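You operate a simulated robot arm through the tools that you are given. There is no shell and no other tool.

The job below is to be done with a simulated two-armed robot. You get a single attempt, and the scene is never put back.

## Task
Put the loose clamp back over the pipe and tighten both its bolts.
Fine: Use the 19 mm spanner from the post and put it back on its peg.

The check looks at the end state, three seconds after you hand in, the way a careful person would. Anything else that was tipped, shoved, dropped, spilled or broken makes it a failure.

## Robot
Two 7-joint arms with two-finger grippers on one trunk that stands fixed in place. Base frame: the origin is at the foot of the trunk, x ahead of it, y to its left, z up. Lengths are in cm, angles in degrees, forces in N, time in s.
The left shoulder is at [6, 17.9, 80.3], the right one opposite. With the tool pointing down near the work surface each hand reaches from about 10 to 60 cm from the base axis, measured 20 degrees to its own side. Payload 1.96 kg a hand.
The TCP of each hand is the grasp point between the finger pads, 2 cm short of the fingertips. In the tool frame z runs along the fingers and y along their closing line. The gripper opens to 7.2 cm; its body begins 3.8 cm behind the TCP.
Orientation is that of the tool frame in the base frame, as a unit quaternion [x, y, z, w]. With the fingers straight down and closing along the base's y, the tool's x points along the base's -x, its y along +y and its z along -z.

## Interface
- The arms move only by the tool jog_arm. It takes "left_steps", "right_steps" or both (then of equal length, played together; a hand with none holds still); each is a list of rows, each a list of 3 entries, a list of its own where there are three numbers: the turn, a rotation vector about the tool's x, y, z in units of 6 degrees (1.0 is 6 degrees), then the shift along the tool's x, y, z in units of 40 mm (1.0 is 40 mm), then the opening, from 0 (shut) to 1 (fully open). In form: [[[wx, wy, wz], [tx, ty, tz], jaw], ...]. A call has 1 to 20 rows; each row shifts and turns the commanded pose from where the row before left it, along the tool's axes as they then stand. A call with a number of a shift or a turn outside -1 to 1 is refused whole. Rows are played at 5 a second. More than 5 cm and 8.6 degrees between two rows, or a gripper value outside its range, and nothing of the call is played. A pose out of reach is approached as far as the arm can. The call stops where the force on the tool passes 40 N (or 10 N more than at its start, if that is more) or the arm is blocked; 0.2 s more then pass. The fingers move at their own pace (about 15.3 cm/s each) and stop on an object; they squeeze with about 28 N. The grip force told is the motor's: it shows also when the fingers shut on nothing. Time passes only in rows, and 0.2 s behind the last, so rows that do not move let the fingers close. It gives the time, the measured TCP pose, the force on the tool (base axes), the opening and the grip force at its end, in the units of the frame above (readings bear some noise), with the torque about the TCP (base axes, N m) and any sound that the robot's microphone picked up, and new pictures: "views" is both (left out), scene, wrist or none (wrist: the cameras of the hands that moved).
- Cameras (640 x 400 px; columns grow to the right, rows downward): "scene" is now at [-0.8, -4.91, 134.33]; the picture's right is [-0.70, -0.71, 0.00], its down [-0.59, 0.58, -0.56] and it looks along [0.40, -0.39, -0.83] (base axes); focal length 310 px, centre (320, 200). "left" rides on the left gripper at [7.1, -1.9, -8.2] in its tool frame; the picture's right is [0.26, 0.97, 0.00], its down [-0.67, 0.18, -0.72] and it looks along [-0.69, 0.19, 0.70] (tool axes); focal length 280 px, centre (320, 200). "right" rides on the right gripper at [7.1, 1.9, -8.2] in its tool frame; the picture's right is [-0.26, 0.97, 0.00], its down [-0.67, -0.18, -0.72] and it looks along [-0.69, -0.19, 0.70] (tool axes); focal length 280 px, centre (320, 200). There is no depth. A picture from a camera that has moved, and an enlarged one, comes with that camera's place and axes in the base frame and with its lens.
- move_column(by): slides the trunk up (or, below 0, down) by that many cm; the arms and the scene camera ride with it, the base frame stays. It gives what a move gives, with no picture.
- pan_tilt(pan, tilt): turns the head with the scene camera to pan (to the left, within 86 degrees either way) and tilt (down, from -29 to 69), counted from straight ahead of the robot. It gives what a move gives, and a new picture of the scene camera.
- zoom(camera, box): a new picture of the part [left, top, right, bottom] of that camera's present view, enlarged. No time passes.
- job_done(): hands the job in; it is judged then, once.

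Nothing tells you positions but the pictures and the camera data. Unless the task says otherwise, let go and move clear before handing in.

The tools are called as a command line: name --argument value ..., lists and objects as JSON in quotes. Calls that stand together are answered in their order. jog_arm: Moves the arms, as the interface text tells. Its arguments: {"type":"object","properties":{"left_steps":{"type":"array","items":{"type":"array"}},"right_steps":{"type":"array","items":{"type":"array"}},"views":{"type":"string","enum":["both","scene","wrist","none"]}},"required":[]} The other tools are called the same way: move_column (by) moves the trunk up or down; pan_tilt (pan, tilt) turns the head that bears the scene camera; zoom (camera, box) takes an enlarged picture of a part of a camera's view; job_done () hands the job in.

At the start:

```text
time: 0.0
left_position: [39.9, -4.43, 78.99]
left_orientation: [0.0, 1.0, 0.0, 0.0]
left_contact_force: [0.3, -0.4, 0.2]
left_moment: [0.01, 0.04, -0.03]
left_grip_width: 7.2
left_finger_force: 0.1
right_position: [25.2, -36.73, 82.94]
right_orientation: [0.0, 1.0, 0.0, 0.001]
right_contact_force: [0.5, -0.1, -0.2]
right_moment: [-0.01, 0.0, -0.02]
right_grip_width: 7.2
right_finger_force: 0.1
trunk travel left (down, up): [-44.8, 54.2]
head pan, tilt (commanded): [-44.6, 55.9]
```

scene: 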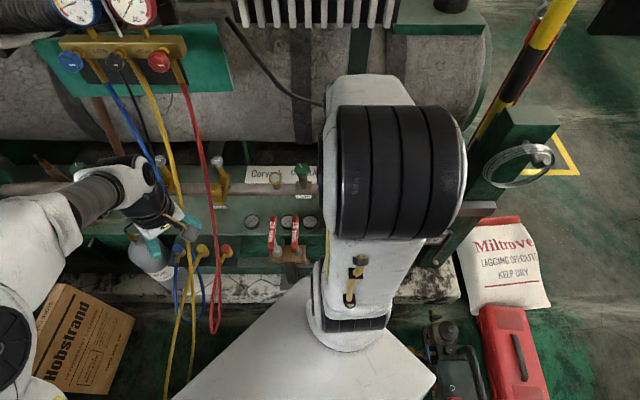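
right: 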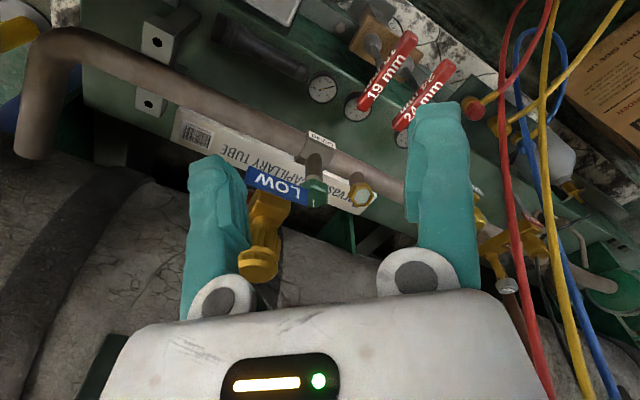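
left: 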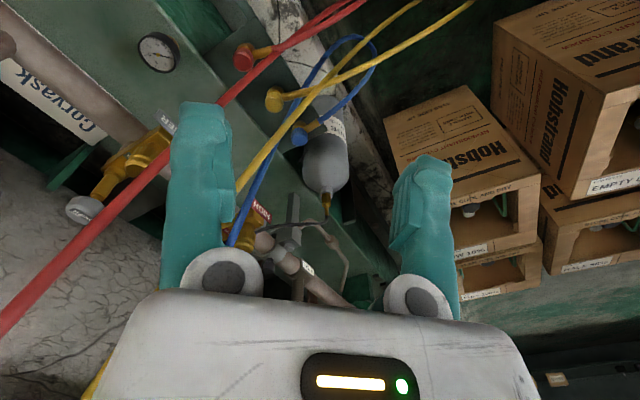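

I see a chiller-like machine with a pipe running along its front, two red-handled spanners (19 mm, 24 mm) hanging, and hoses; the loose clamp isn't clear yet. I'll look closer with zooms before moving anything.

zoom --camera "scene" --box '[220, 150, 340, 280]'

zoom --camera "right" --box '[160, 20, 480, 220]'

zoom --camera "left" --box '[180, 100, 420, 320]'

zoom --camera "scene" --box '[20, 130, 240, 290]'

```text
3.08 times, centred on (280, 215) of scene
camera zoom: at [-0.8, -4.91, 134.33], right [-0.7, -0.71, 0.0], down [-0.59, 0.58, -0.56], along [0.4, -0.39, -0.83], focal length 954 px, centre (443, 154)
```

zoom: 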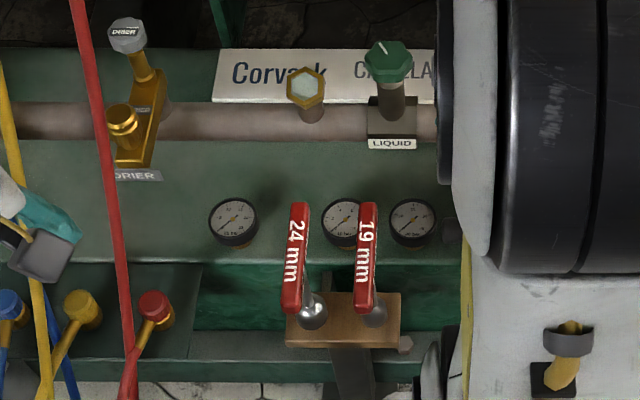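

```text
2.00 times, centred on (320, 120) of right
camera zoom: at [18.05, -34.69, 91.06], right [0.26, 0.97, 0.0], down [0.67, -0.18, 0.72], along [0.69, -0.19, -0.7], focal length 561 px, centre (320, 360)
```

zoom: 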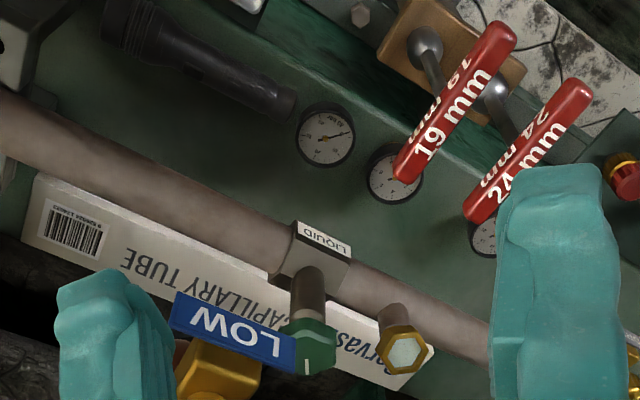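

```text
1.82 times, centred on (300, 210) of left
camera zoom: at [32.73, -6.46, 87.23], right [-0.26, 0.97, 0.0], down [0.67, 0.18, 0.72], along [0.69, 0.19, -0.7], focal length 510 px, centre (356, 182)
```

zoom: 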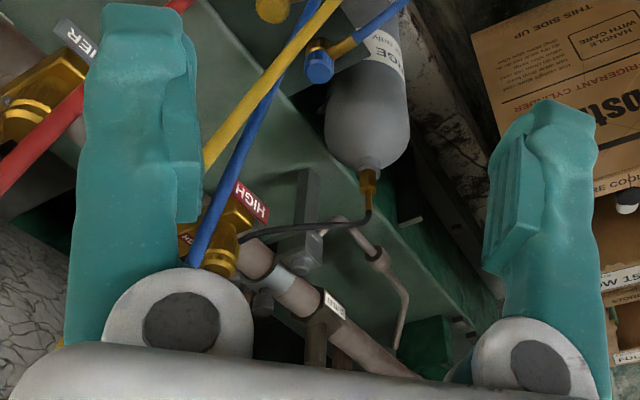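

```text
2.50 times, centred on (130, 210) of scene
camera zoom: at [-0.8, -4.91, 134.33], right [-0.7, -0.71, 0.0], down [-0.59, 0.58, -0.56], along [0.4, -0.39, -0.83], focal length 776 px, centre (795, 175)
```

zoom: 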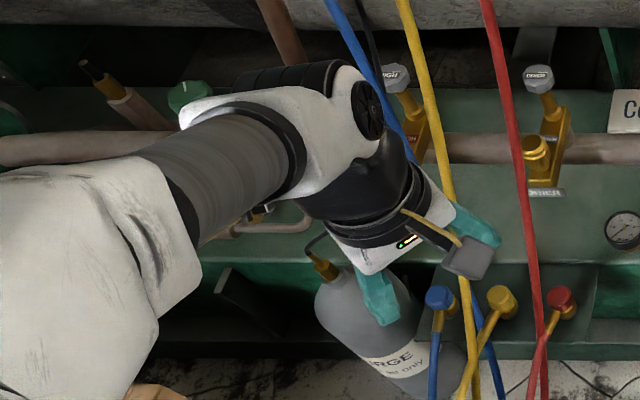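

The machine lies diagonally ahead-right with the pipe running along it; the arms hide part of it. I'll pan the head to survey before moving.

pan_tilt --pan -20 --tilt 50

pan_tilt --pan -75 --tilt 50

pan_tilt --pan -45 --tilt 30

pan_tilt --pan -45 --tilt 69

```text
time: 0.9
left_position: [39.94, -4.49, 79.04]
left_orientation: [0.0, 1.0, 0.0, 0.0]
left_contact_force: [0.2, 0.2, -0.3]
left_moment: [-0.02, 0.04, 0.01]
left_grip_width: 7.2
left_finger_force: 0.1
right_position: [25.22, -36.6, 82.87]
right_orientation: [0.0, 1.0, 0.0, 0.0]
right_contact_force: [1.2, -0.2, -0.6]
right_moment: [-0.02, -0.01, 0.0]
right_grip_width: 7.19
right_finger_force: 0.1
trunk travel left (down, up): [-44.8, 54.2]
head pan, tilt (commanded): [-20.0, 50.0]
camera scene: at [1.37, -2.56, 135.1], right [-0.34, -0.94, 0.0], down [-0.72, 0.26, -0.64], along [0.6, -0.22, -0.77], focal length 310 px, centre (320, 200)
```

scene: 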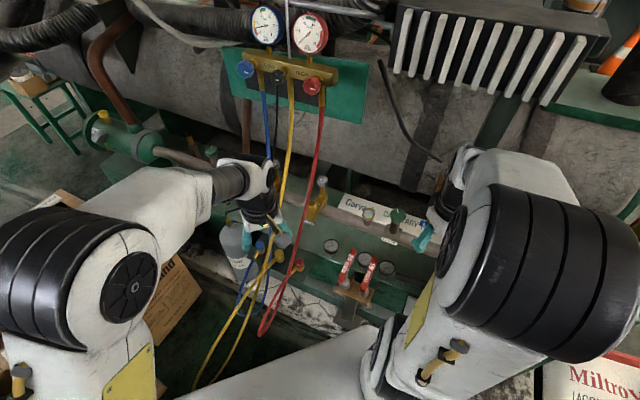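

```text
time: 2.1
left_position: [39.81, -4.4, 79.08]
left_orientation: [0.0, 1.0, -0.001, -0.001]
left_contact_force: [0.2, -0.4, 0.7]
left_moment: [0.0, 0.0, 0.01]
left_grip_width: 7.19
left_finger_force: 0.0
right_position: [25.23, -36.71, 82.87]
right_orientation: [-0.001, 1.0, 0.0, -0.001]
right_contact_force: [0.7, 0.3, -0.8]
right_moment: [0.0, -0.02, 0.01]
right_grip_width: 7.24
right_finger_force: 0.1
trunk travel left (down, up): [-44.8, 54.2]
head pan, tilt (commanded): [-75.0, 50.0]
camera scene: at [-3.86, -7.35, 135.1], right [-0.97, -0.26, 0.0], down [-0.2, 0.74, -0.64], along [0.17, -0.62, -0.77], focal length 310 px, centre (320, 200)
```

scene: 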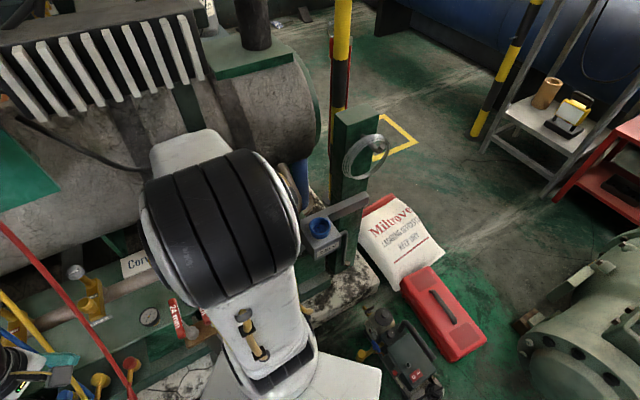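

```text
time: 3.1
left_position: [39.86, -4.55, 79.02]
left_orientation: [0.001, 1.0, 0.001, 0.0]
left_contact_force: [-0.5, -0.5, 0.0]
left_moment: [0.02, -0.01, 0.0]
left_grip_width: 7.18
left_finger_force: 0.1
right_position: [25.18, -36.78, 82.89]
right_orientation: [0.001, 1.0, 0.0, 0.0]
right_contact_force: [1.1, 0.3, -0.3]
right_moment: [-0.02, -0.01, -0.01]
right_grip_width: 7.21
right_finger_force: 0.0
trunk travel left (down, up): [-44.8, 54.2]
head pan, tilt (commanded): [-45.0, 30.0]
camera scene: at [0.53, -6.32, 138.05], right [-0.71, -0.71, 0.0], down [-0.35, 0.35, -0.87], along [0.61, -0.61, -0.5], focal length 310 px, centre (320, 200)
```

scene: 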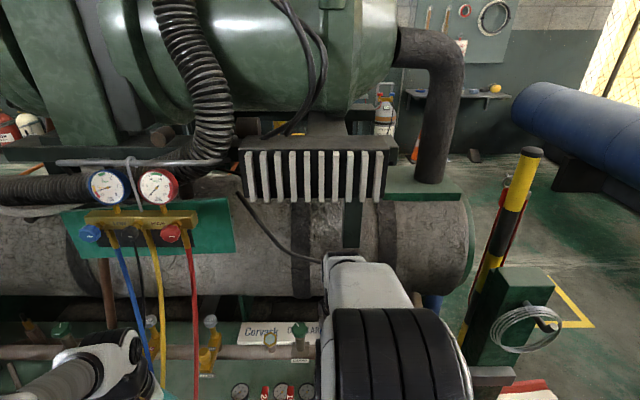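

```text
time: 4.1
left_position: [39.8, -4.5, 79.02]
left_orientation: [0.0, 1.0, 0.0, -0.001]
left_contact_force: [-1.0, 0.4, -0.5]
left_moment: [-0.06, 0.02, 0.01]
left_grip_width: 7.2
left_finger_force: 0.1
right_position: [25.14, -36.68, 83.08]
right_orientation: [0.0, 1.0, 0.0, 0.0]
right_contact_force: [-0.3, -0.3, -0.3]
right_moment: [-0.01, -0.05, 0.04]
right_grip_width: 7.22
right_finger_force: 0.0
trunk travel left (down, up): [-44.8, 54.2]
head pan, tilt (commanded): [-45.0, 68.8]
camera scene: at [-1.9, -3.88, 132.91], right [-0.71, -0.71, 0.0], down [-0.66, 0.66, -0.36], along [0.26, -0.26, -0.93], focal length 310 px, centre (320, 200)
```

scene: 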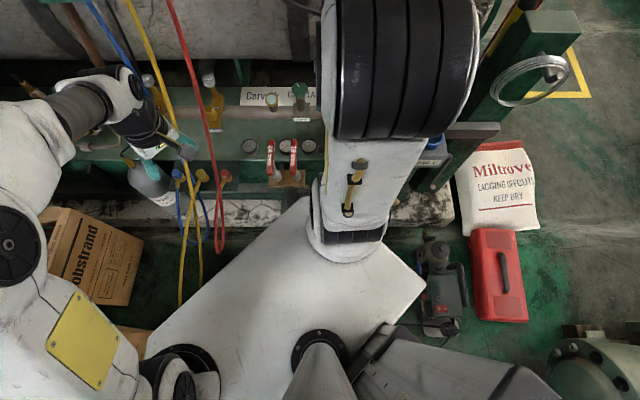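

The right forearm hides part of the pipe's right end. I'll zoom the wrist views at the pipe end and the "post".

zoom --camera "right" --box '[0, 0, 320, 200]'

zoom --camera "right" --box '[320, 0, 640, 200]'

zoom --camera "scene" --box '[400, 90, 500, 220]'

zoom --camera "left" --box '[220, 160, 400, 320]'

```text
2.00 times, centred on (160, 100) of right
camera zoom: at [18.05, -34.69, 91.06], right [0.26, 0.97, 0.0], down [0.67, -0.18, 0.72], along [0.69, -0.19, -0.7], focal length 561 px, centre (640, 400)
```

zoom: 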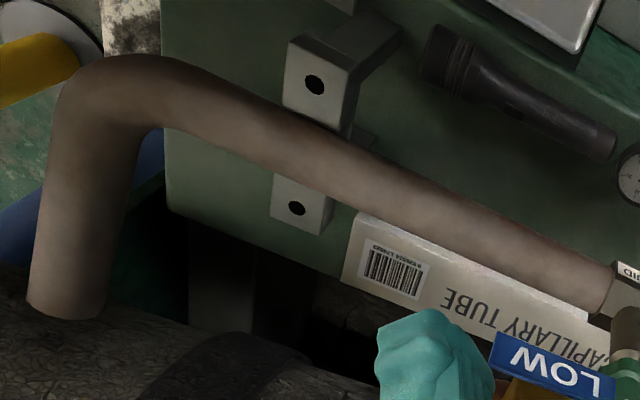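

```text
2.00 times, centred on (480, 100) of right
camera zoom: at [18.05, -34.69, 91.06], right [0.26, 0.97, 0.0], down [0.67, -0.18, 0.72], along [0.69, -0.19, -0.7], focal length 561 px, centre (0, 400)
```

zoom: 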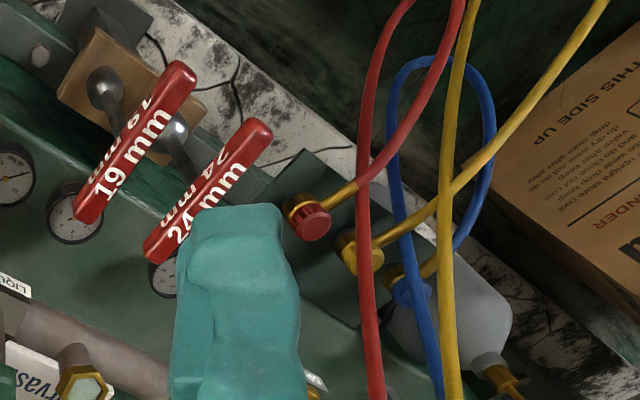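

```text
3.08 times, centred on (450, 155) of scene
camera zoom: at [-1.9, -3.88, 132.91], right [-0.71, -0.71, 0.0], down [-0.66, 0.66, -0.36], along [0.26, -0.26, -0.93], focal length 954 px, centre (-80, 338)
```

zoom: 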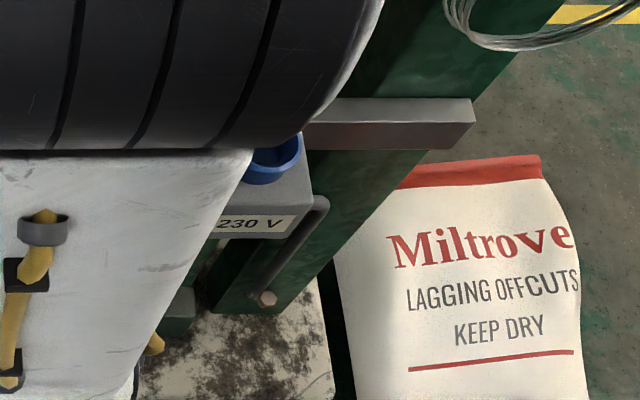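

```text
2.50 times, centred on (310, 240) of left
camera zoom: at [32.74, -6.46, 87.23], right [-0.26, 0.97, 0.0], down [0.67, 0.18, 0.72], along [0.69, 0.19, -0.7], focal length 701 px, centre (345, 100)
```

zoom: 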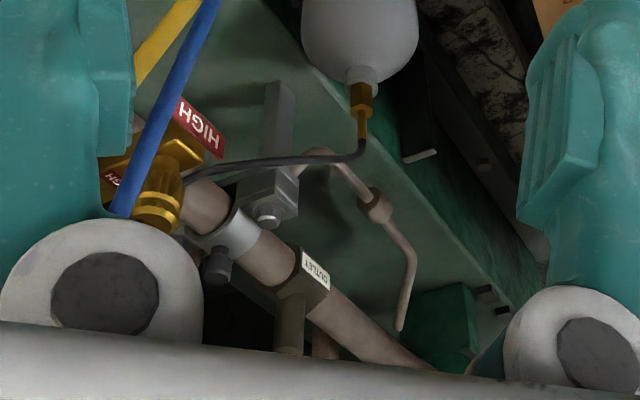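

The bracket with two bolt-hole lugs under the pipe's right end is where the clamp belongs; the loose clamp itself is not in sight yet. I'll raise and draw the right hand back to see more.

jog_arm --right_steps '[[[0, 0, 0], [0, 0, -1], 1], [[0, 0, 0], [0.5, 0, -1], 1], [[0, 0, 0], [1, 0, -0.5], 1], [[0, 0, 0], [0.5, 0, 0], 1]]' --views "both"

```text
time: 5.1
left_position: [39.86, -4.48, 78.97]
left_orientation: [0.001, 1.0, 0.0, 0.0]
left_contact_force: [-0.3, -0.3, -0.8]
left_moment: [-0.01, 0.01, -0.02]
left_grip_width: 7.22
left_finger_force: 0.1
right_position: [18.56, -36.59, 82.85]
right_orientation: [0.0, 1.0, 0.0, 0.001]
right_contact_force: [1.4, 0.1, 0.5]
right_moment: [0.0, 0.0, 0.0]
right_grip_width: 7.2
right_finger_force: 0.0
right hand out of reach, approached as far as the arm can: row 1, 2, 3
trunk travel left (down, up): [-44.8, 54.2]
head pan, tilt (commanded): [-45.0, 68.8]
camera scene: at [-1.9, -3.87, 132.91], right [-0.71, -0.71, 0.0], down [-0.66, 0.66, -0.36], along [0.26, -0.26, -0.93], focal length 310 px, centre (320, 200)
camera right: at [11.4, -34.53, 90.91], right [0.26, 0.96, 0.0], down [0.67, -0.18, 0.72], along [0.69, -0.19, -0.7], focal length 280 px, centre (320, 200)
```

scene: 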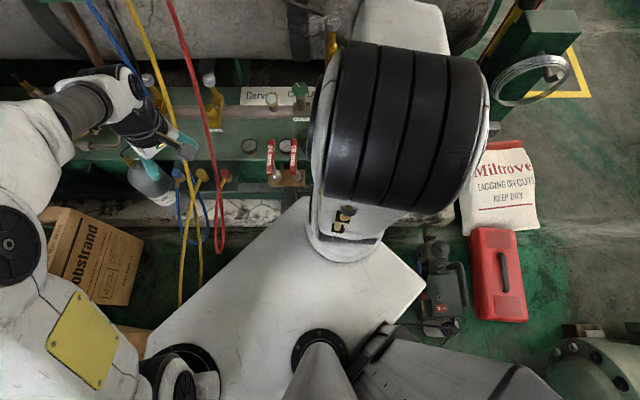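
right: 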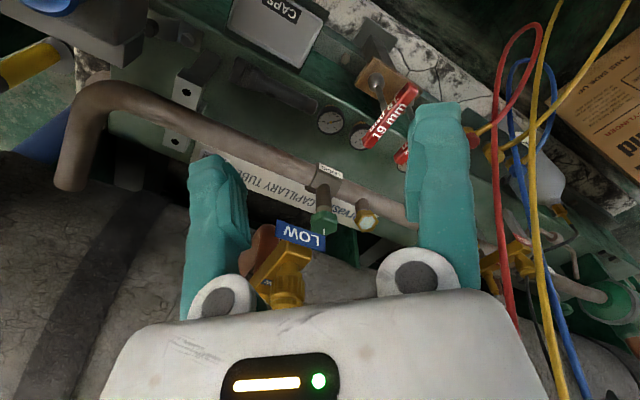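

Triangulating, the bracket lugs sit at about [24, -58, 52]. I see a tray marked "CAPS" and a 230 V box near the right end; I'll shift the right hand rightwards and tilt its camera down to look for the clamp.

jog_arm --right_steps '[[[0, 1, 0], [0, -1, 0], 1], [[0, 1, 0], [0, -1, 0], 1], [[0, 1, 0], [0, -0.5, 0], 1], [[0, 1, 0], [0, 0, 0], 1]]' --views "both"

```text
time: 6.1
left_position: [39.93, -4.62, 79.08]
left_orientation: [0.0, 1.0, 0.0, 0.0]
left_contact_force: [0.1, -0.6, 0.4]
left_moment: [0.01, -0.02, 0.01]
left_grip_width: 7.2
left_finger_force: 0.1
right_position: [19.0, -42.8, 80.83]
right_orientation: [0.0, 0.996, 0.0, -0.084]
right_contact_force: [0.5, -0.6, -0.2]
right_moment: [0.02, -0.04, -0.01]
right_grip_width: 7.22
right_finger_force: 0.0
right hand out of reach, approached as far as the arm can: row 1, 2, 3, 4
trunk travel left (down, up): [-44.8, 54.2]
head pan, tilt (commanded): [-45.0, 68.8]
camera scene: at [-1.93, -3.93, 132.9], right [-0.71, -0.71, 0.0], down [-0.66, 0.66, -0.36], along [0.26, -0.26, -0.93], focal length 310 px, centre (320, 200)
camera right: at [13.24, -40.84, 90.1], right [0.26, 0.97, -0.04], down [0.79, -0.18, 0.59], along [0.56, -0.19, -0.81], focal length 280 px, centre (320, 200)
```

scene: 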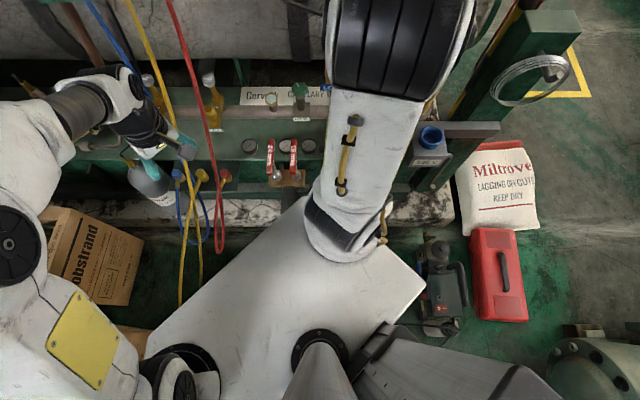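
right: 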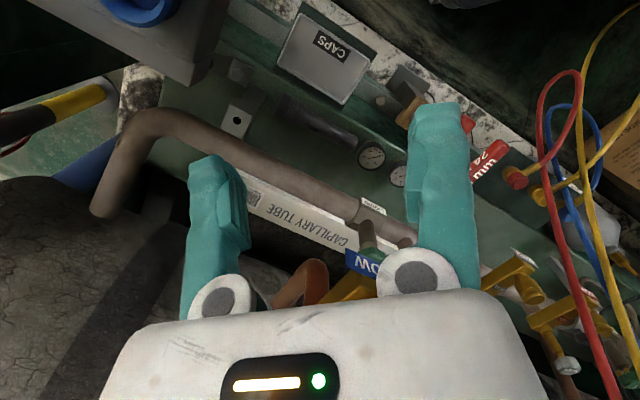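

The left hand is close to hanging hoses; before moving anything with the trunk, I'll check its surroundings. The clamp may be in or near the tray / behind the right arm.

zoom --camera "scene" --box '[60, 30, 260, 210]'

zoom --camera "right" --box '[90, 0, 410, 200]'

zoom --camera "scene" --box '[370, 90, 510, 240]'

```text
2.22 times, centred on (160, 120) of scene
camera zoom: at [-1.93, -3.93, 132.9], right [-0.71, -0.71, 0.0], down [-0.66, 0.66, -0.36], along [0.26, -0.26, -0.93], focal length 689 px, centre (676, 378)
```

zoom: 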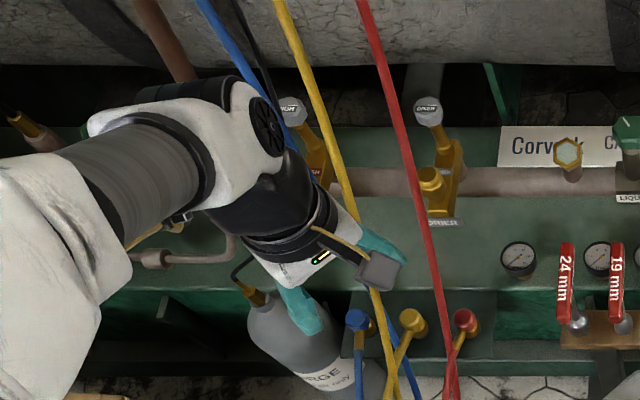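

```text
2.00 times, centred on (250, 100) of right
camera zoom: at [13.24, -40.84, 90.1], right [0.26, 0.97, -0.04], down [0.79, -0.18, 0.59], along [0.56, -0.19, -0.81], focal length 561 px, centre (460, 400)
```

zoom: 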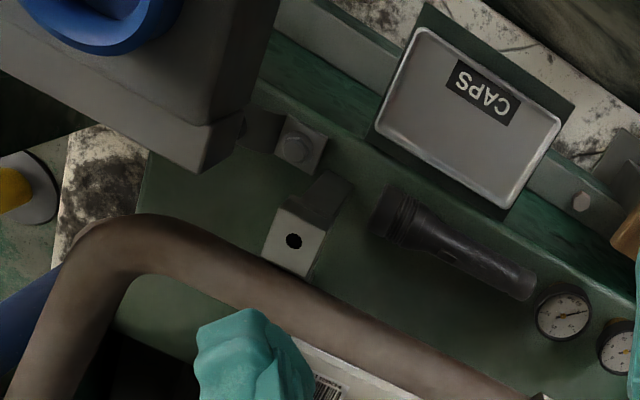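

```text
2.67 times, centred on (440, 165) of scene
camera zoom: at [-1.93, -3.93, 132.9], right [-0.71, -0.71, 0.0], down [-0.66, 0.66, -0.36], along [0.26, -0.26, -0.93], focal length 827 px, centre (0, 293)
```

zoom: 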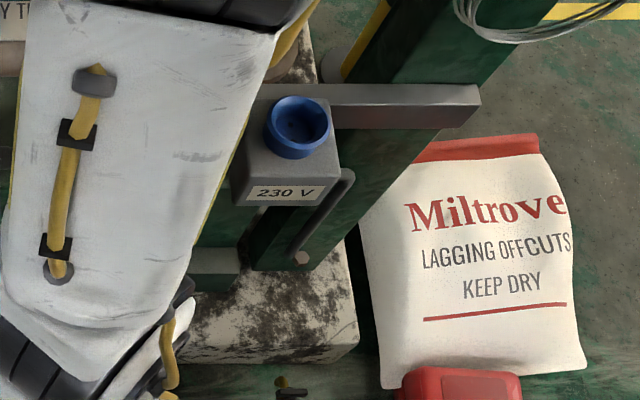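

The hoses lie below/behind the left hand. I'll draw the left hand back slightly, then raise the trunk to gain workspace and a better overview.

jog_arm --left_steps '[[[0, 0, 0], [0.5, 0, 0], 1], [[0, 0, 0], [1, 0, 0], 1], [[0, 0, 0], [1, 0, 0], 1]]' --views "wrist"

move_column --by 18

pan_tilt --pan -55 --tilt 62

```text
time: 6.9
left_position: [29.78, -4.55, 79.25]
left_orientation: [0.001, 1.0, -0.001, 0.001]
left_contact_force: [-0.5, 0.0, 0.1]
left_moment: [0.0, -0.03, -0.01]
left_grip_width: 7.17
left_finger_force: 0.2
right_position: [18.83, -42.81, 80.9]
right_orientation: [0.0, 0.996, 0.0, -0.086]
right_contact_force: [1.0, -0.8, -0.4]
right_moment: [-0.03, -0.03, -0.01]
right_grip_width: 7.17
right_finger_force: 0.0
trunk travel left (down, up): [-44.8, 54.2]
head pan, tilt (commanded): [-45.0, 68.8]
camera left: at [22.66, -6.52, 87.35], right [-0.26, 0.97, 0.0], down [0.67, 0.18, 0.72], along [0.69, 0.19, -0.7], focal length 280 px, centre (320, 200)
```

left: 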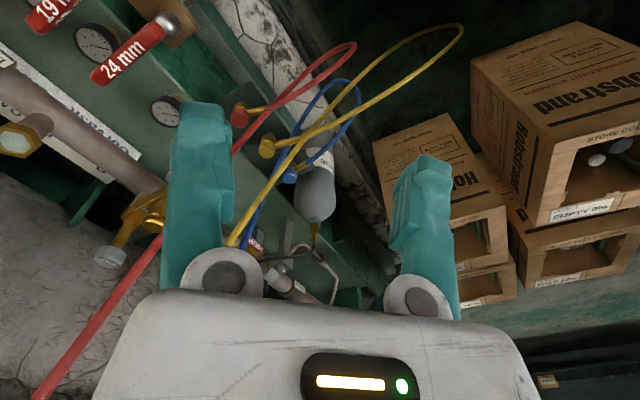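

```text
time: 8.9
left_position: [29.93, -4.49, 97.17]
left_orientation: [-0.001, 1.0, -0.001, 0.0]
left_contact_force: [-0.3, 0.0, 0.0]
left_moment: [-0.01, 0.0, -0.01]
left_grip_width: 7.21
left_finger_force: 0.1
right_position: [19.0, -42.92, 98.93]
right_orientation: [0.001, 0.996, 0.0, -0.085]
right_contact_force: [0.0, 0.2, -0.3]
right_moment: [-0.01, 0.01, 0.0]
right_grip_width: 7.2
right_finger_force: 0.0
trunk travel left (down, up): [-62.8, 36.2]
head pan, tilt (commanded): [-45.0, 68.8]
```

```text
time: 9.7
left_position: [30.04, -4.46, 97.19]
left_orientation: [0.0, 1.0, 0.0, -0.001]
left_contact_force: [-0.3, 0.4, 0.4]
left_moment: [0.0, 0.01, -0.02]
left_grip_width: 7.2
left_finger_force: 0.0
right_position: [18.97, -42.75, 98.92]
right_orientation: [0.0, 0.996, 0.0, -0.086]
right_contact_force: [0.1, 0.8, -0.6]
right_moment: [0.01, 0.01, 0.01]
right_grip_width: 7.2
right_finger_force: 0.0
trunk travel left (down, up): [-62.8, 36.2]
head pan, tilt (commanded): [-55.0, 62.0]
camera scene: at [-2.17, -5.18, 151.61], right [-0.82, -0.57, 0.0], down [-0.51, 0.72, -0.47], along [0.27, -0.38, -0.88], focal length 310 px, centre (320, 200)
```

scene: 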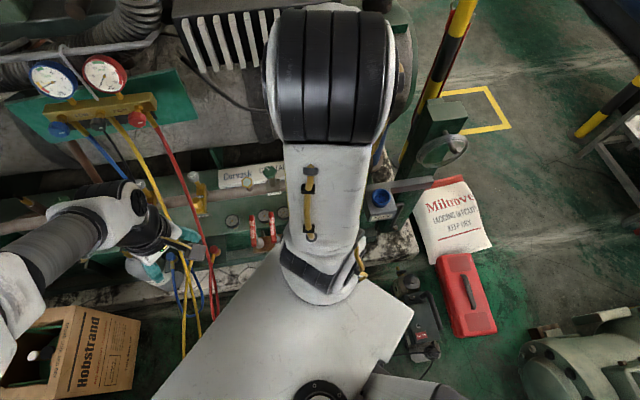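

The right forearm blocks the scene view of the bracket area. I'll swing the right hand outward to the right and back to open the view.

jog_arm --right_steps '[[[0, 0, 0], [0.5, -1, 0], 1], [[0, 0, 0], [0.5, -1, 0], 1], [[0, 0, 0], [0.8, -0.8, 0], 1], [[0, 0, 0], [0.8, -0.8, 0], 1], [[0, 0, 0], [0.8, -0.6, 0], 1]]' --views "both"

```text
time: 10.8
left_position: [29.89, -4.49, 97.24]
left_orientation: [0.0, 1.0, 0.0, 0.0]
left_contact_force: [-0.6, 0.0, -0.4]
left_moment: [0.03, -0.03, -0.03]
left_grip_width: 7.19
left_finger_force: 0.1
right_position: [12.99, -51.91, 99.46]
right_orientation: [0.0, 0.996, -0.003, -0.085]
right_contact_force: [-0.2, -0.5, 0.9]
right_moment: [-0.03, -0.02, -0.02]
right_grip_width: 7.18
right_finger_force: 0.0
right hand out of reach, approached as far as the arm can: row 2, 3, 4, 5
trunk travel left (down, up): [-62.8, 36.2]
head pan, tilt (commanded): [-55.0, 62.0]
camera scene: at [-2.27, -5.17, 151.62], right [-0.82, -0.57, 0.0], down [-0.51, 0.72, -0.47], along [0.27, -0.38, -0.88], focal length 310 px, centre (320, 200)
camera right: at [7.2, -49.81, 108.66], right [0.26, 0.97, -0.05], down [0.79, -0.18, 0.59], along [0.56, -0.19, -0.8], focal length 280 px, centre (320, 200)
```

scene: 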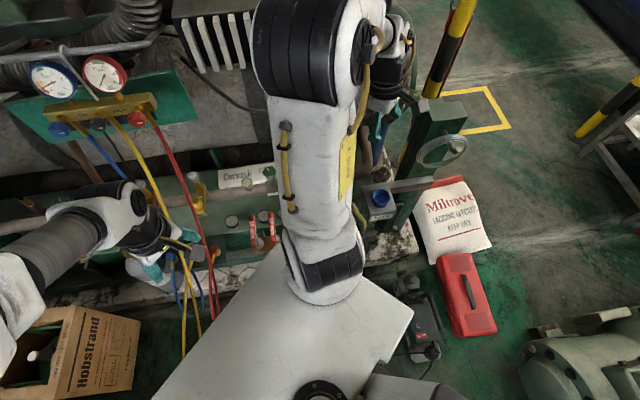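
right: 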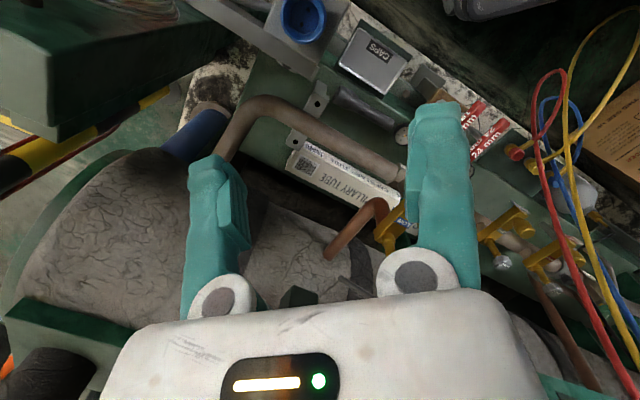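

I'll zoom this elevated right-wrist view, which covers the whole right end of the machine deck.

zoom --camera "right" --box '[180, 0, 420, 150]'

zoom --camera "right" --box '[240, 100, 480, 300]'

zoom --camera "scene" --box '[340, 100, 500, 300]'

```text
2.67 times, centred on (300, 75) of right
camera zoom: at [7.2, -49.81, 108.66], right [0.26, 0.97, -0.05], down [0.79, -0.18, 0.59], along [0.56, -0.19, -0.8], focal length 748 px, centre (373, 533)
```

zoom: 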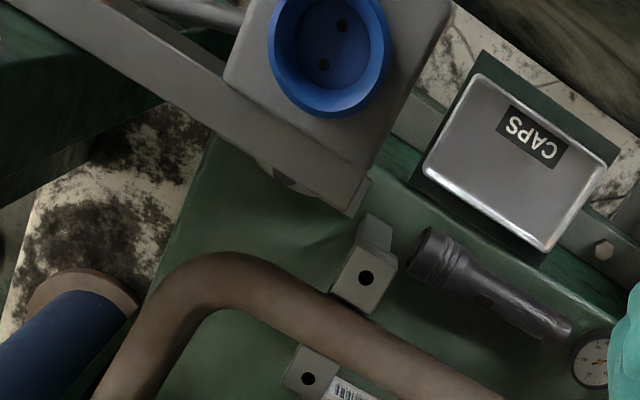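

```text
2.00 times, centred on (360, 200) of right
camera zoom: at [7.2, -49.81, 108.66], right [0.26, 0.97, -0.05], down [0.79, -0.18, 0.59], along [0.56, -0.19, -0.8], focal length 561 px, centre (240, 200)
```

zoom: 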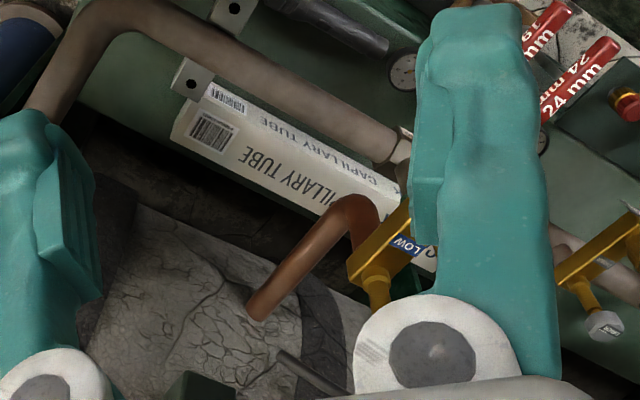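

```text
2.00 times, centred on (420, 200) of scene
camera zoom: at [-2.27, -5.17, 151.62], right [-0.82, -0.57, 0.0], down [-0.51, 0.72, -0.47], along [0.27, -0.38, -0.88], focal length 620 px, centre (120, 200)
```

zoom: 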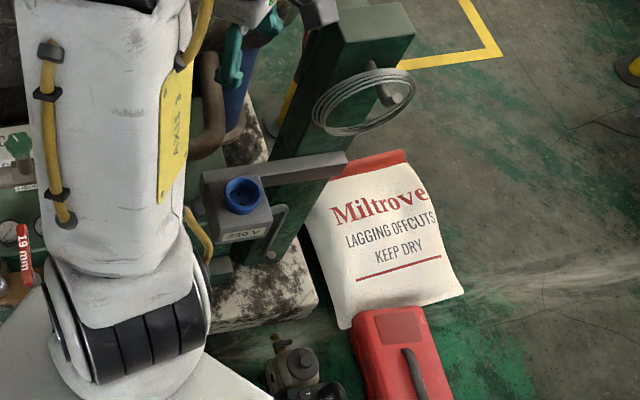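

The bracket's two holed lugs are clear, and a block with a hex head seems partly hidden beneath the bar carrying the 230 V box — probably the loose clamp. I'll lower the right hand to the left of it, yawed 45° to face the machine squarely.

jog_arm --right_steps '[[[0, -0.4, 0], [0, 1, 0], 1], [[0, -0.4, 0], [0, 1, 0], 1], [[0, -0.4, 0], [0, 1, 0], 1], [[0, -0.4, 0], [0, 1, 0], 1], [[0, 0, 1], [0, 0, 1], 1], [[0, 0, 1], [0, 0, 1], 1], [[0, 0, 1], [0, 0, 1], 1], [[0, 0, 1], [0, 0, 1], 1], [[0, 0, 1], [0, 0, 0.5], 1], [[0, 0, 1], [0, 0, 0], 1], [[0, 0, 1], [0, 0, 0], 1], [[0, 0, 0.5], [0, 0, 0], 1]]' --views "both"

```text
time: 13.4
left_position: [29.87, -4.52, 97.15]
left_orientation: [0.0, 1.0, 0.001, 0.0]
left_contact_force: [0.4, -0.2, -0.5]
left_moment: [-0.01, 0.0, -0.03]
left_grip_width: 7.2
left_finger_force: 0.1
right_position: [14.64, -39.86, 81.57]
right_orientation: [0.383, 0.924, -0.002, -0.001]
right_contact_force: [-0.1, -0.1, 0.7]
right_moment: [0.01, 0.0, -0.02]
right_grip_width: 7.17
right_finger_force: 0.1
right hand out of reach, approached as far as the arm can: row 4, 5, 6
trunk travel left (down, up): [-62.8, 36.2]
head pan, tilt (commanded): [-55.0, 62.0]
camera scene: at [-2.18, -5.19, 151.62], right [-0.82, -0.57, 0.0], down [-0.51, 0.72, -0.47], along [0.27, -0.38, -0.88], focal length 310 px, centre (320, 200)
camera right: at [10.78, -33.42, 89.74], right [0.87, 0.5, 0.0], down [0.35, -0.61, 0.71], along [0.35, -0.62, -0.7], focal length 280 px, centre (320, 200)
```

scene: 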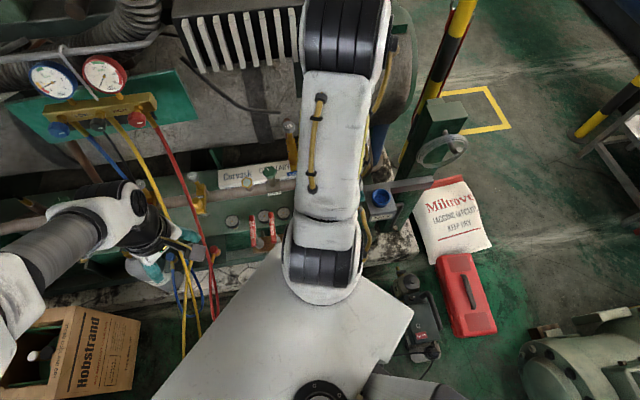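
right: 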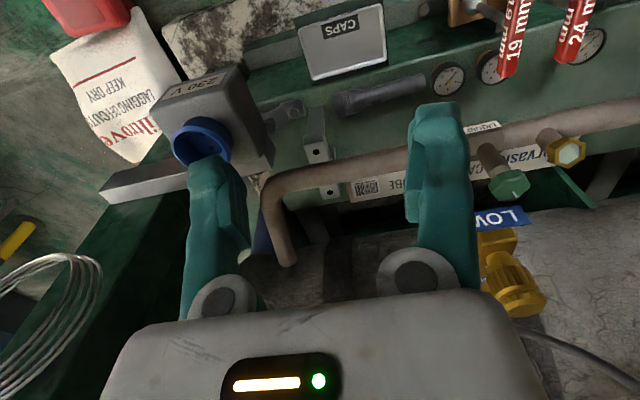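

Now the view faces the machine squarely. A shape lies on the deck just to the right of the bracket, at about (285,110) in the right view — likely the clamp. Zooming in.

zoom --camera "right" --box '[240, 60, 400, 220]'

zoom --camera "right" --box '[420, 0, 640, 140]'

```text
2.50 times, centred on (320, 140) of right
camera zoom: at [10.78, -33.42, 89.74], right [0.87, 0.5, 0.0], down [0.35, -0.61, 0.71], along [0.35, -0.62, -0.7], focal length 701 px, centre (320, 350)
```

zoom: 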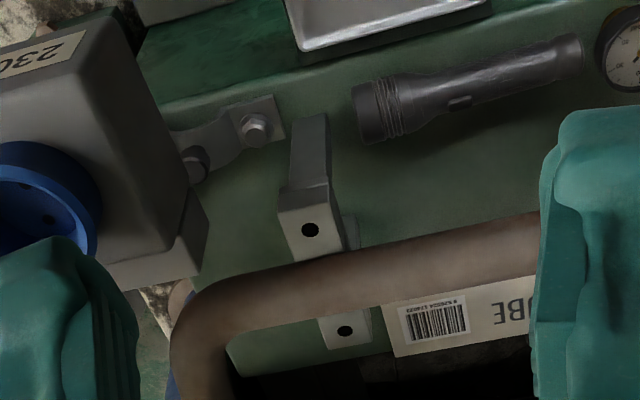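

```text
2.86 times, centred on (530, 70) of right
camera zoom: at [10.78, -33.42, 89.74], right [0.87, 0.5, 0.0], down [0.35, -0.61, 0.71], along [0.35, -0.62, -0.7], focal length 801 px, centre (-280, 571)
```

zoom: 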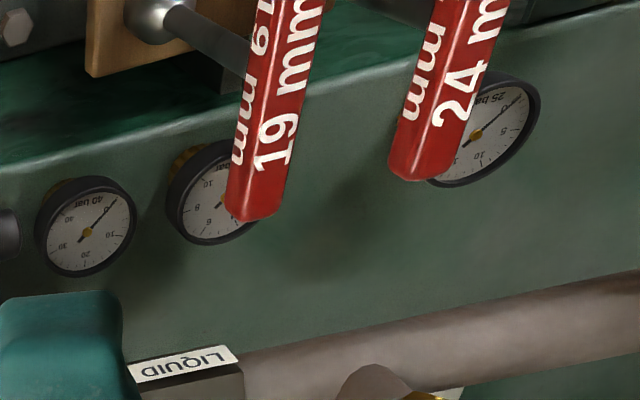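

Found it: the loose clamp lies on the deck (n≈54, right of the bracket), with a bolt in each flange, partly under the 230 V box. I'll check the spanner post from both cameras now.

zoom --camera "scene" --box '[200, 150, 320, 270]'

zoom --camera "right" --box '[430, 0, 610, 110]'

zoom --camera "left" --box '[0, 0, 240, 150]'

```text
3.33 times, centred on (260, 210) of scene
camera zoom: at [-2.18, -5.19, 151.62], right [-0.82, -0.57, 0.0], down [-0.51, 0.72, -0.47], along [0.27, -0.38, -0.88], focal length 1034 px, centre (520, 167)
```

zoom: 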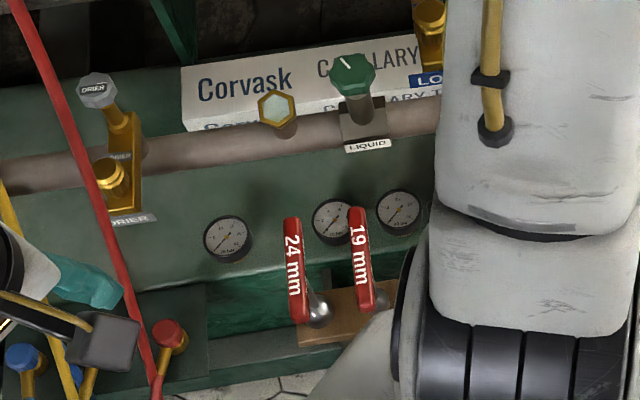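

```text
3.56 times, centred on (520, 55) of right
camera zoom: at [10.78, -33.42, 89.74], right [0.87, 0.5, 0.0], down [0.35, -0.61, 0.71], along [0.35, -0.62, -0.7], focal length 997 px, centre (-391, 716)
```

zoom: 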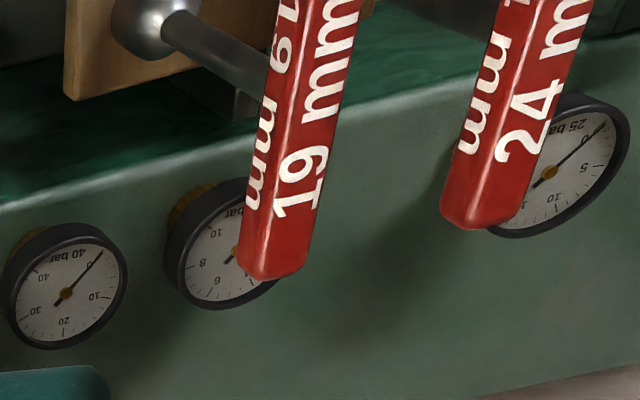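

```text
2.67 times, centred on (120, 75) of left
camera zoom: at [22.75, -6.53, 105.34], right [-0.26, 0.97, 0.0], down [0.67, 0.18, 0.72], along [0.69, 0.19, -0.7], focal length 748 px, centre (853, 533)
```

zoom: 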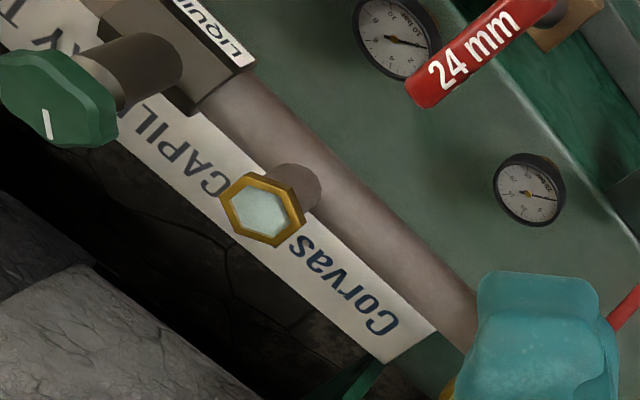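

The spanners are T-handle type: the handle of the 19 mm is horizontal at about z≈51 with its socket seated below on a peg. I'll move the right hand lower and yaw it further to look along the deck at the clamp.

jog_arm --right_steps '[[[0, 0, 0], [-0.47, 0.36, 0.73], 1], [[0, 0, 0], [-0.47, 0.36, 0.73], 1], [[0, 0, 0], [-0.47, 0.36, 0.73], 1], [[0, 0, 0], [-0.47, 0.36, 0.73], 1], [[0, 0, 1], [0, 0, 0], 1], [[0, 0, 1], [0, 0, 0], 1], [[0, 0, 1], [0, 0, 0], 1], [[0, 0, 1], [0, 0, 0], 1], [[0, 0, 1], [0, 0, 0], 1], [[0, 0, 1], [0, 0, 0], 1], [[0, 0, 1], [0, 0, 0], 1], [[0, 0, 0.5], [0, 0, 0], 1]]' --views "both"

```text
time: 16.1
left_position: [29.95, -4.52, 97.19]
left_orientation: [0.0, 1.0, 0.001, 0.0]
left_contact_force: [0.7, 0.1, 0.4]
left_moment: [0.01, 0.0, 0.02]
left_grip_width: 7.16
left_finger_force: 0.1
right_position: [23.74, -41.23, 69.84]
right_orientation: [0.708, 0.706, -0.001, -0.002]
right_contact_force: [-0.6, -0.3, -1.0]
right_moment: [-0.02, 0.0, -0.01]
right_grip_width: 7.2
right_finger_force: 0.1
trunk travel left (down, up): [-62.8, 36.2]
head pan, tilt (commanded): [-55.0, 62.0]
camera scene: at [-2.17, -5.19, 151.62], right [-0.82, -0.57, 0.0], down [-0.51, 0.72, -0.47], along [0.27, -0.38, -0.88], focal length 310 px, centre (320, 200)
camera right: at [25.75, -33.97, 78.03], right [0.96, -0.26, 0.0], down [-0.18, -0.67, 0.72], along [-0.19, -0.69, -0.7], focal length 280 px, centre (320, 200)
```

scene: 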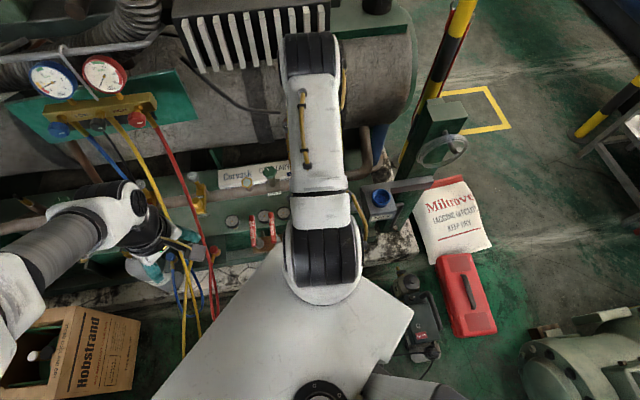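
right: 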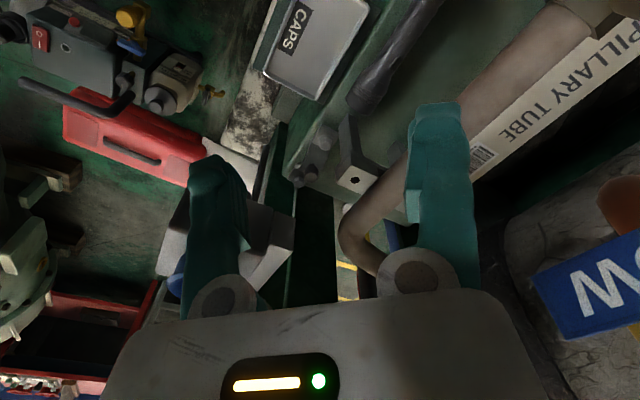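

zoom --camera "right" --box '[230, 60, 430, 220]'

zoom --camera "right" --box '[270, 100, 390, 200]'

```text
2.50 times, centred on (330, 140) of right
camera zoom: at [25.75, -33.97, 78.03], right [0.96, -0.26, 0.0], down [-0.18, -0.67, 0.72], along [-0.19, -0.69, -0.7], focal length 701 px, centre (295, 350)
```

zoom: 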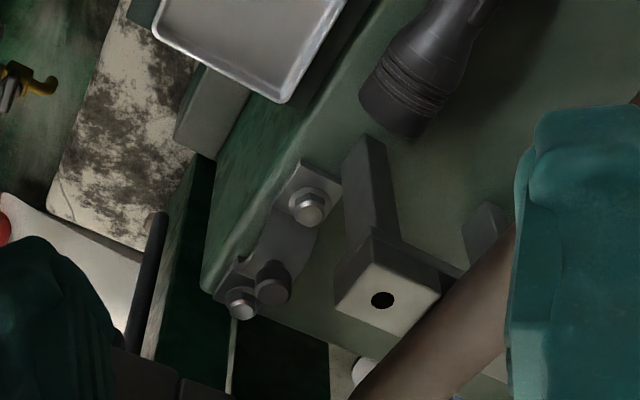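

```text
4.00 times, centred on (330, 150) of right
camera zoom: at [25.75, -33.97, 78.03], right [0.96, -0.26, 0.0], down [-0.18, -0.67, 0.72], along [-0.19, -0.69, -0.7], focal length 1122 px, centre (280, 400)
```

zoom: 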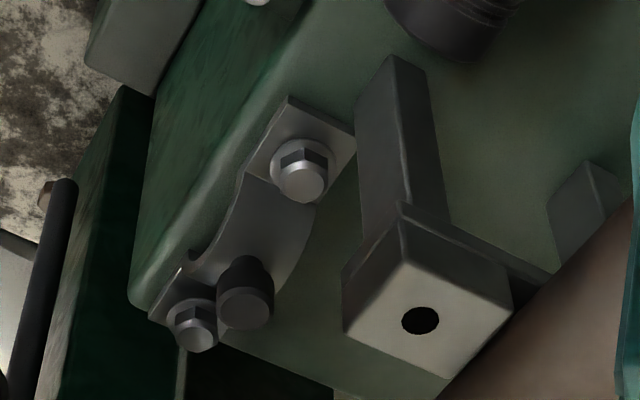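

The clamp is clear now: arch up, a hex bolt in each flange, and a dark knob on the arch to hold it by; it lies parallel to the pipe, about [16.3, -62.5, 43] at the knob, so it must be turned 90°. I need to know the height of the box/bar near it.

zoom --camera "scene" --box '[330, 80, 470, 250]'

zoom --camera "right" --box '[100, 120, 400, 320]'

```text
2.35 times, centred on (400, 165) of scene
camera zoom: at [-2.17, -5.19, 151.62], right [-0.82, -0.57, 0.0], down [-0.51, 0.72, -0.47], along [0.27, -0.38, -0.88], focal length 730 px, centre (132, 282)
```

zoom: 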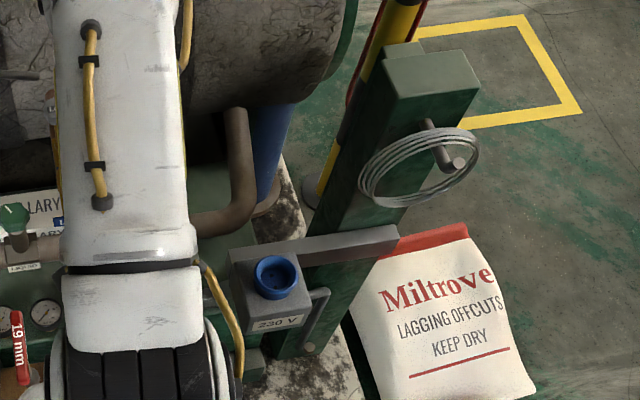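

```text
2.00 times, centred on (250, 220) of right
camera zoom: at [25.75, -33.97, 78.03], right [0.96, -0.26, 0.0], down [-0.18, -0.67, 0.72], along [-0.19, -0.69, -0.7], focal length 561 px, centre (460, 160)
```

zoom: 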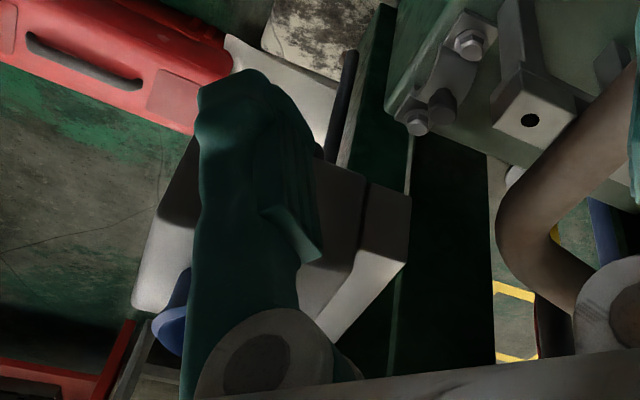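

I need accurate gripper dimensions to plan the tight pick. I'll zoom on the left hand in the scene view to measure the palm and camera bulk.

zoom --camera "scene" --box '[100, 180, 230, 300]'

pan_tilt --pan -5 --tilt 50

```text
3.33 times, centred on (165, 240) of scene
camera zoom: at [-2.17, -5.19, 151.62], right [-0.82, -0.57, 0.0], down [-0.51, 0.72, -0.47], along [0.27, -0.38, -0.88], focal length 1034 px, centre (837, 67)
```

zoom: 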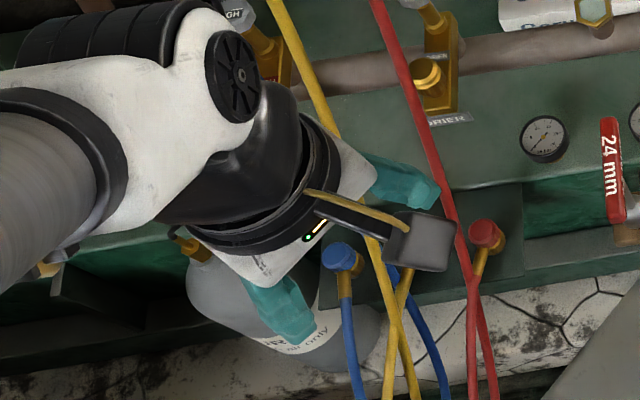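

```text
time: 17.2
left_position: [30.01, -4.68, 97.06]
left_orientation: [0.0, 1.0, 0.001, 0.0]
left_contact_force: [-0.9, 1.4, -0.3]
left_moment: [-0.01, -0.01, 0.0]
left_grip_width: 7.2
left_finger_force: 0.1
right_position: [24.05, -41.2, 69.96]
right_orientation: [0.707, 0.707, -0.001, -0.001]
right_contact_force: [-0.4, -0.2, -0.3]
right_moment: [0.02, -0.03, 0.02]
right_grip_width: 7.2
right_finger_force: 0.1
trunk travel left (down, up): [-62.8, 36.2]
head pan, tilt (commanded): [-5.0, 50.0]
camera scene: at [1.81, -0.6, 153.1], right [-0.09, -1.0, 0.0], down [-0.76, 0.07, -0.64], along [0.64, -0.06, -0.77], focal length 310 px, centre (320, 200)
```

scene: 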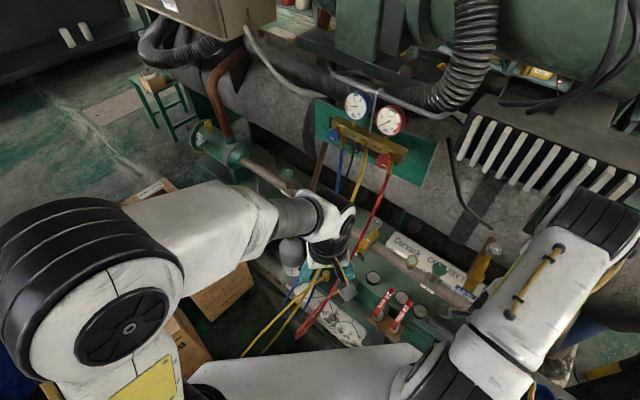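

The gripper is compact, but the camera arm sticks out; clearances under the bar are tight. I'll bring the right hand lower and pitch it so its camera looks horizontally at the clamp, bar and bracket.

jog_arm --right_steps '[[[0, 0, 0], [-0.25, -0.25, 0.8], 1], [[0, 0, 0], [-0.25, -0.25, 0.8], 1], [[0, 0, 0], [-0.25, -0.25, 0.8], 1], [[0, 0, 0], [-0.25, -0.25, 0.8], 1], [[0, -1, 0], [0, 0, 0], 1], [[0, -1, 0], [0, 0, 0], 1], [[0, -1, 0], [0, 0, 0], 1], [[0, -1, 0], [0, 0, 0], 1], [[0, -1, 0], [0, 0, 0], 1], [[0, -1, 0], [0, 0, 0], 1]]' --views "both"

```text
time: 19.4
left_position: [29.93, -4.58, 97.14]
left_orientation: [0.0, 1.0, 0.001, 0.001]
left_contact_force: [-0.1, -0.3, -0.9]
left_moment: [0.01, -0.03, 0.0]
left_grip_width: 7.19
left_finger_force: 0.0
right_position: [19.85, -45.24, 57.15]
right_orientation: [0.671, 0.673, -0.22, 0.219]
right_contact_force: [-0.1, -0.4, 0.0]
right_moment: [0.03, -0.03, 0.0]
right_grip_width: 7.21
right_finger_force: 0.2
trunk travel left (down, up): [-62.8, 36.2]
head pan, tilt (commanded): [-5.0, 50.0]
camera scene: at [1.84, -0.57, 153.1], right [-0.09, -1.0, 0.0], down [-0.76, 0.07, -0.64], along [0.64, -0.06, -0.77], focal length 310 px, centre (320, 200)
camera right: at [21.66, -34.55, 59.46], right [0.97, -0.21, 0.15], down [-0.18, -0.12, 0.98], along [-0.19, -0.97, -0.16], focal length 280 px, centre (320, 200)
```

scene: 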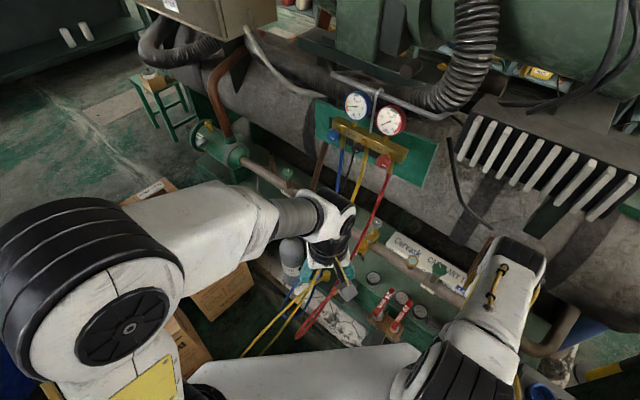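
right: 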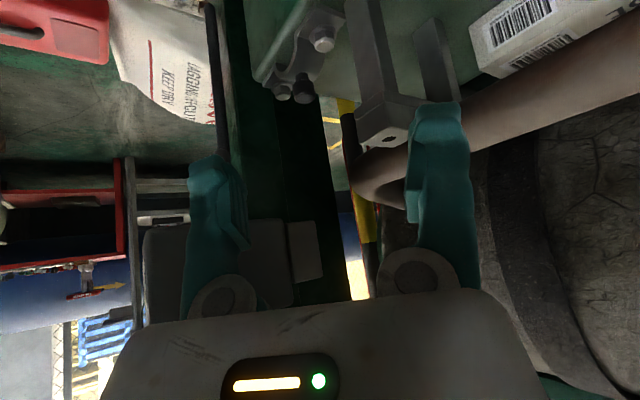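

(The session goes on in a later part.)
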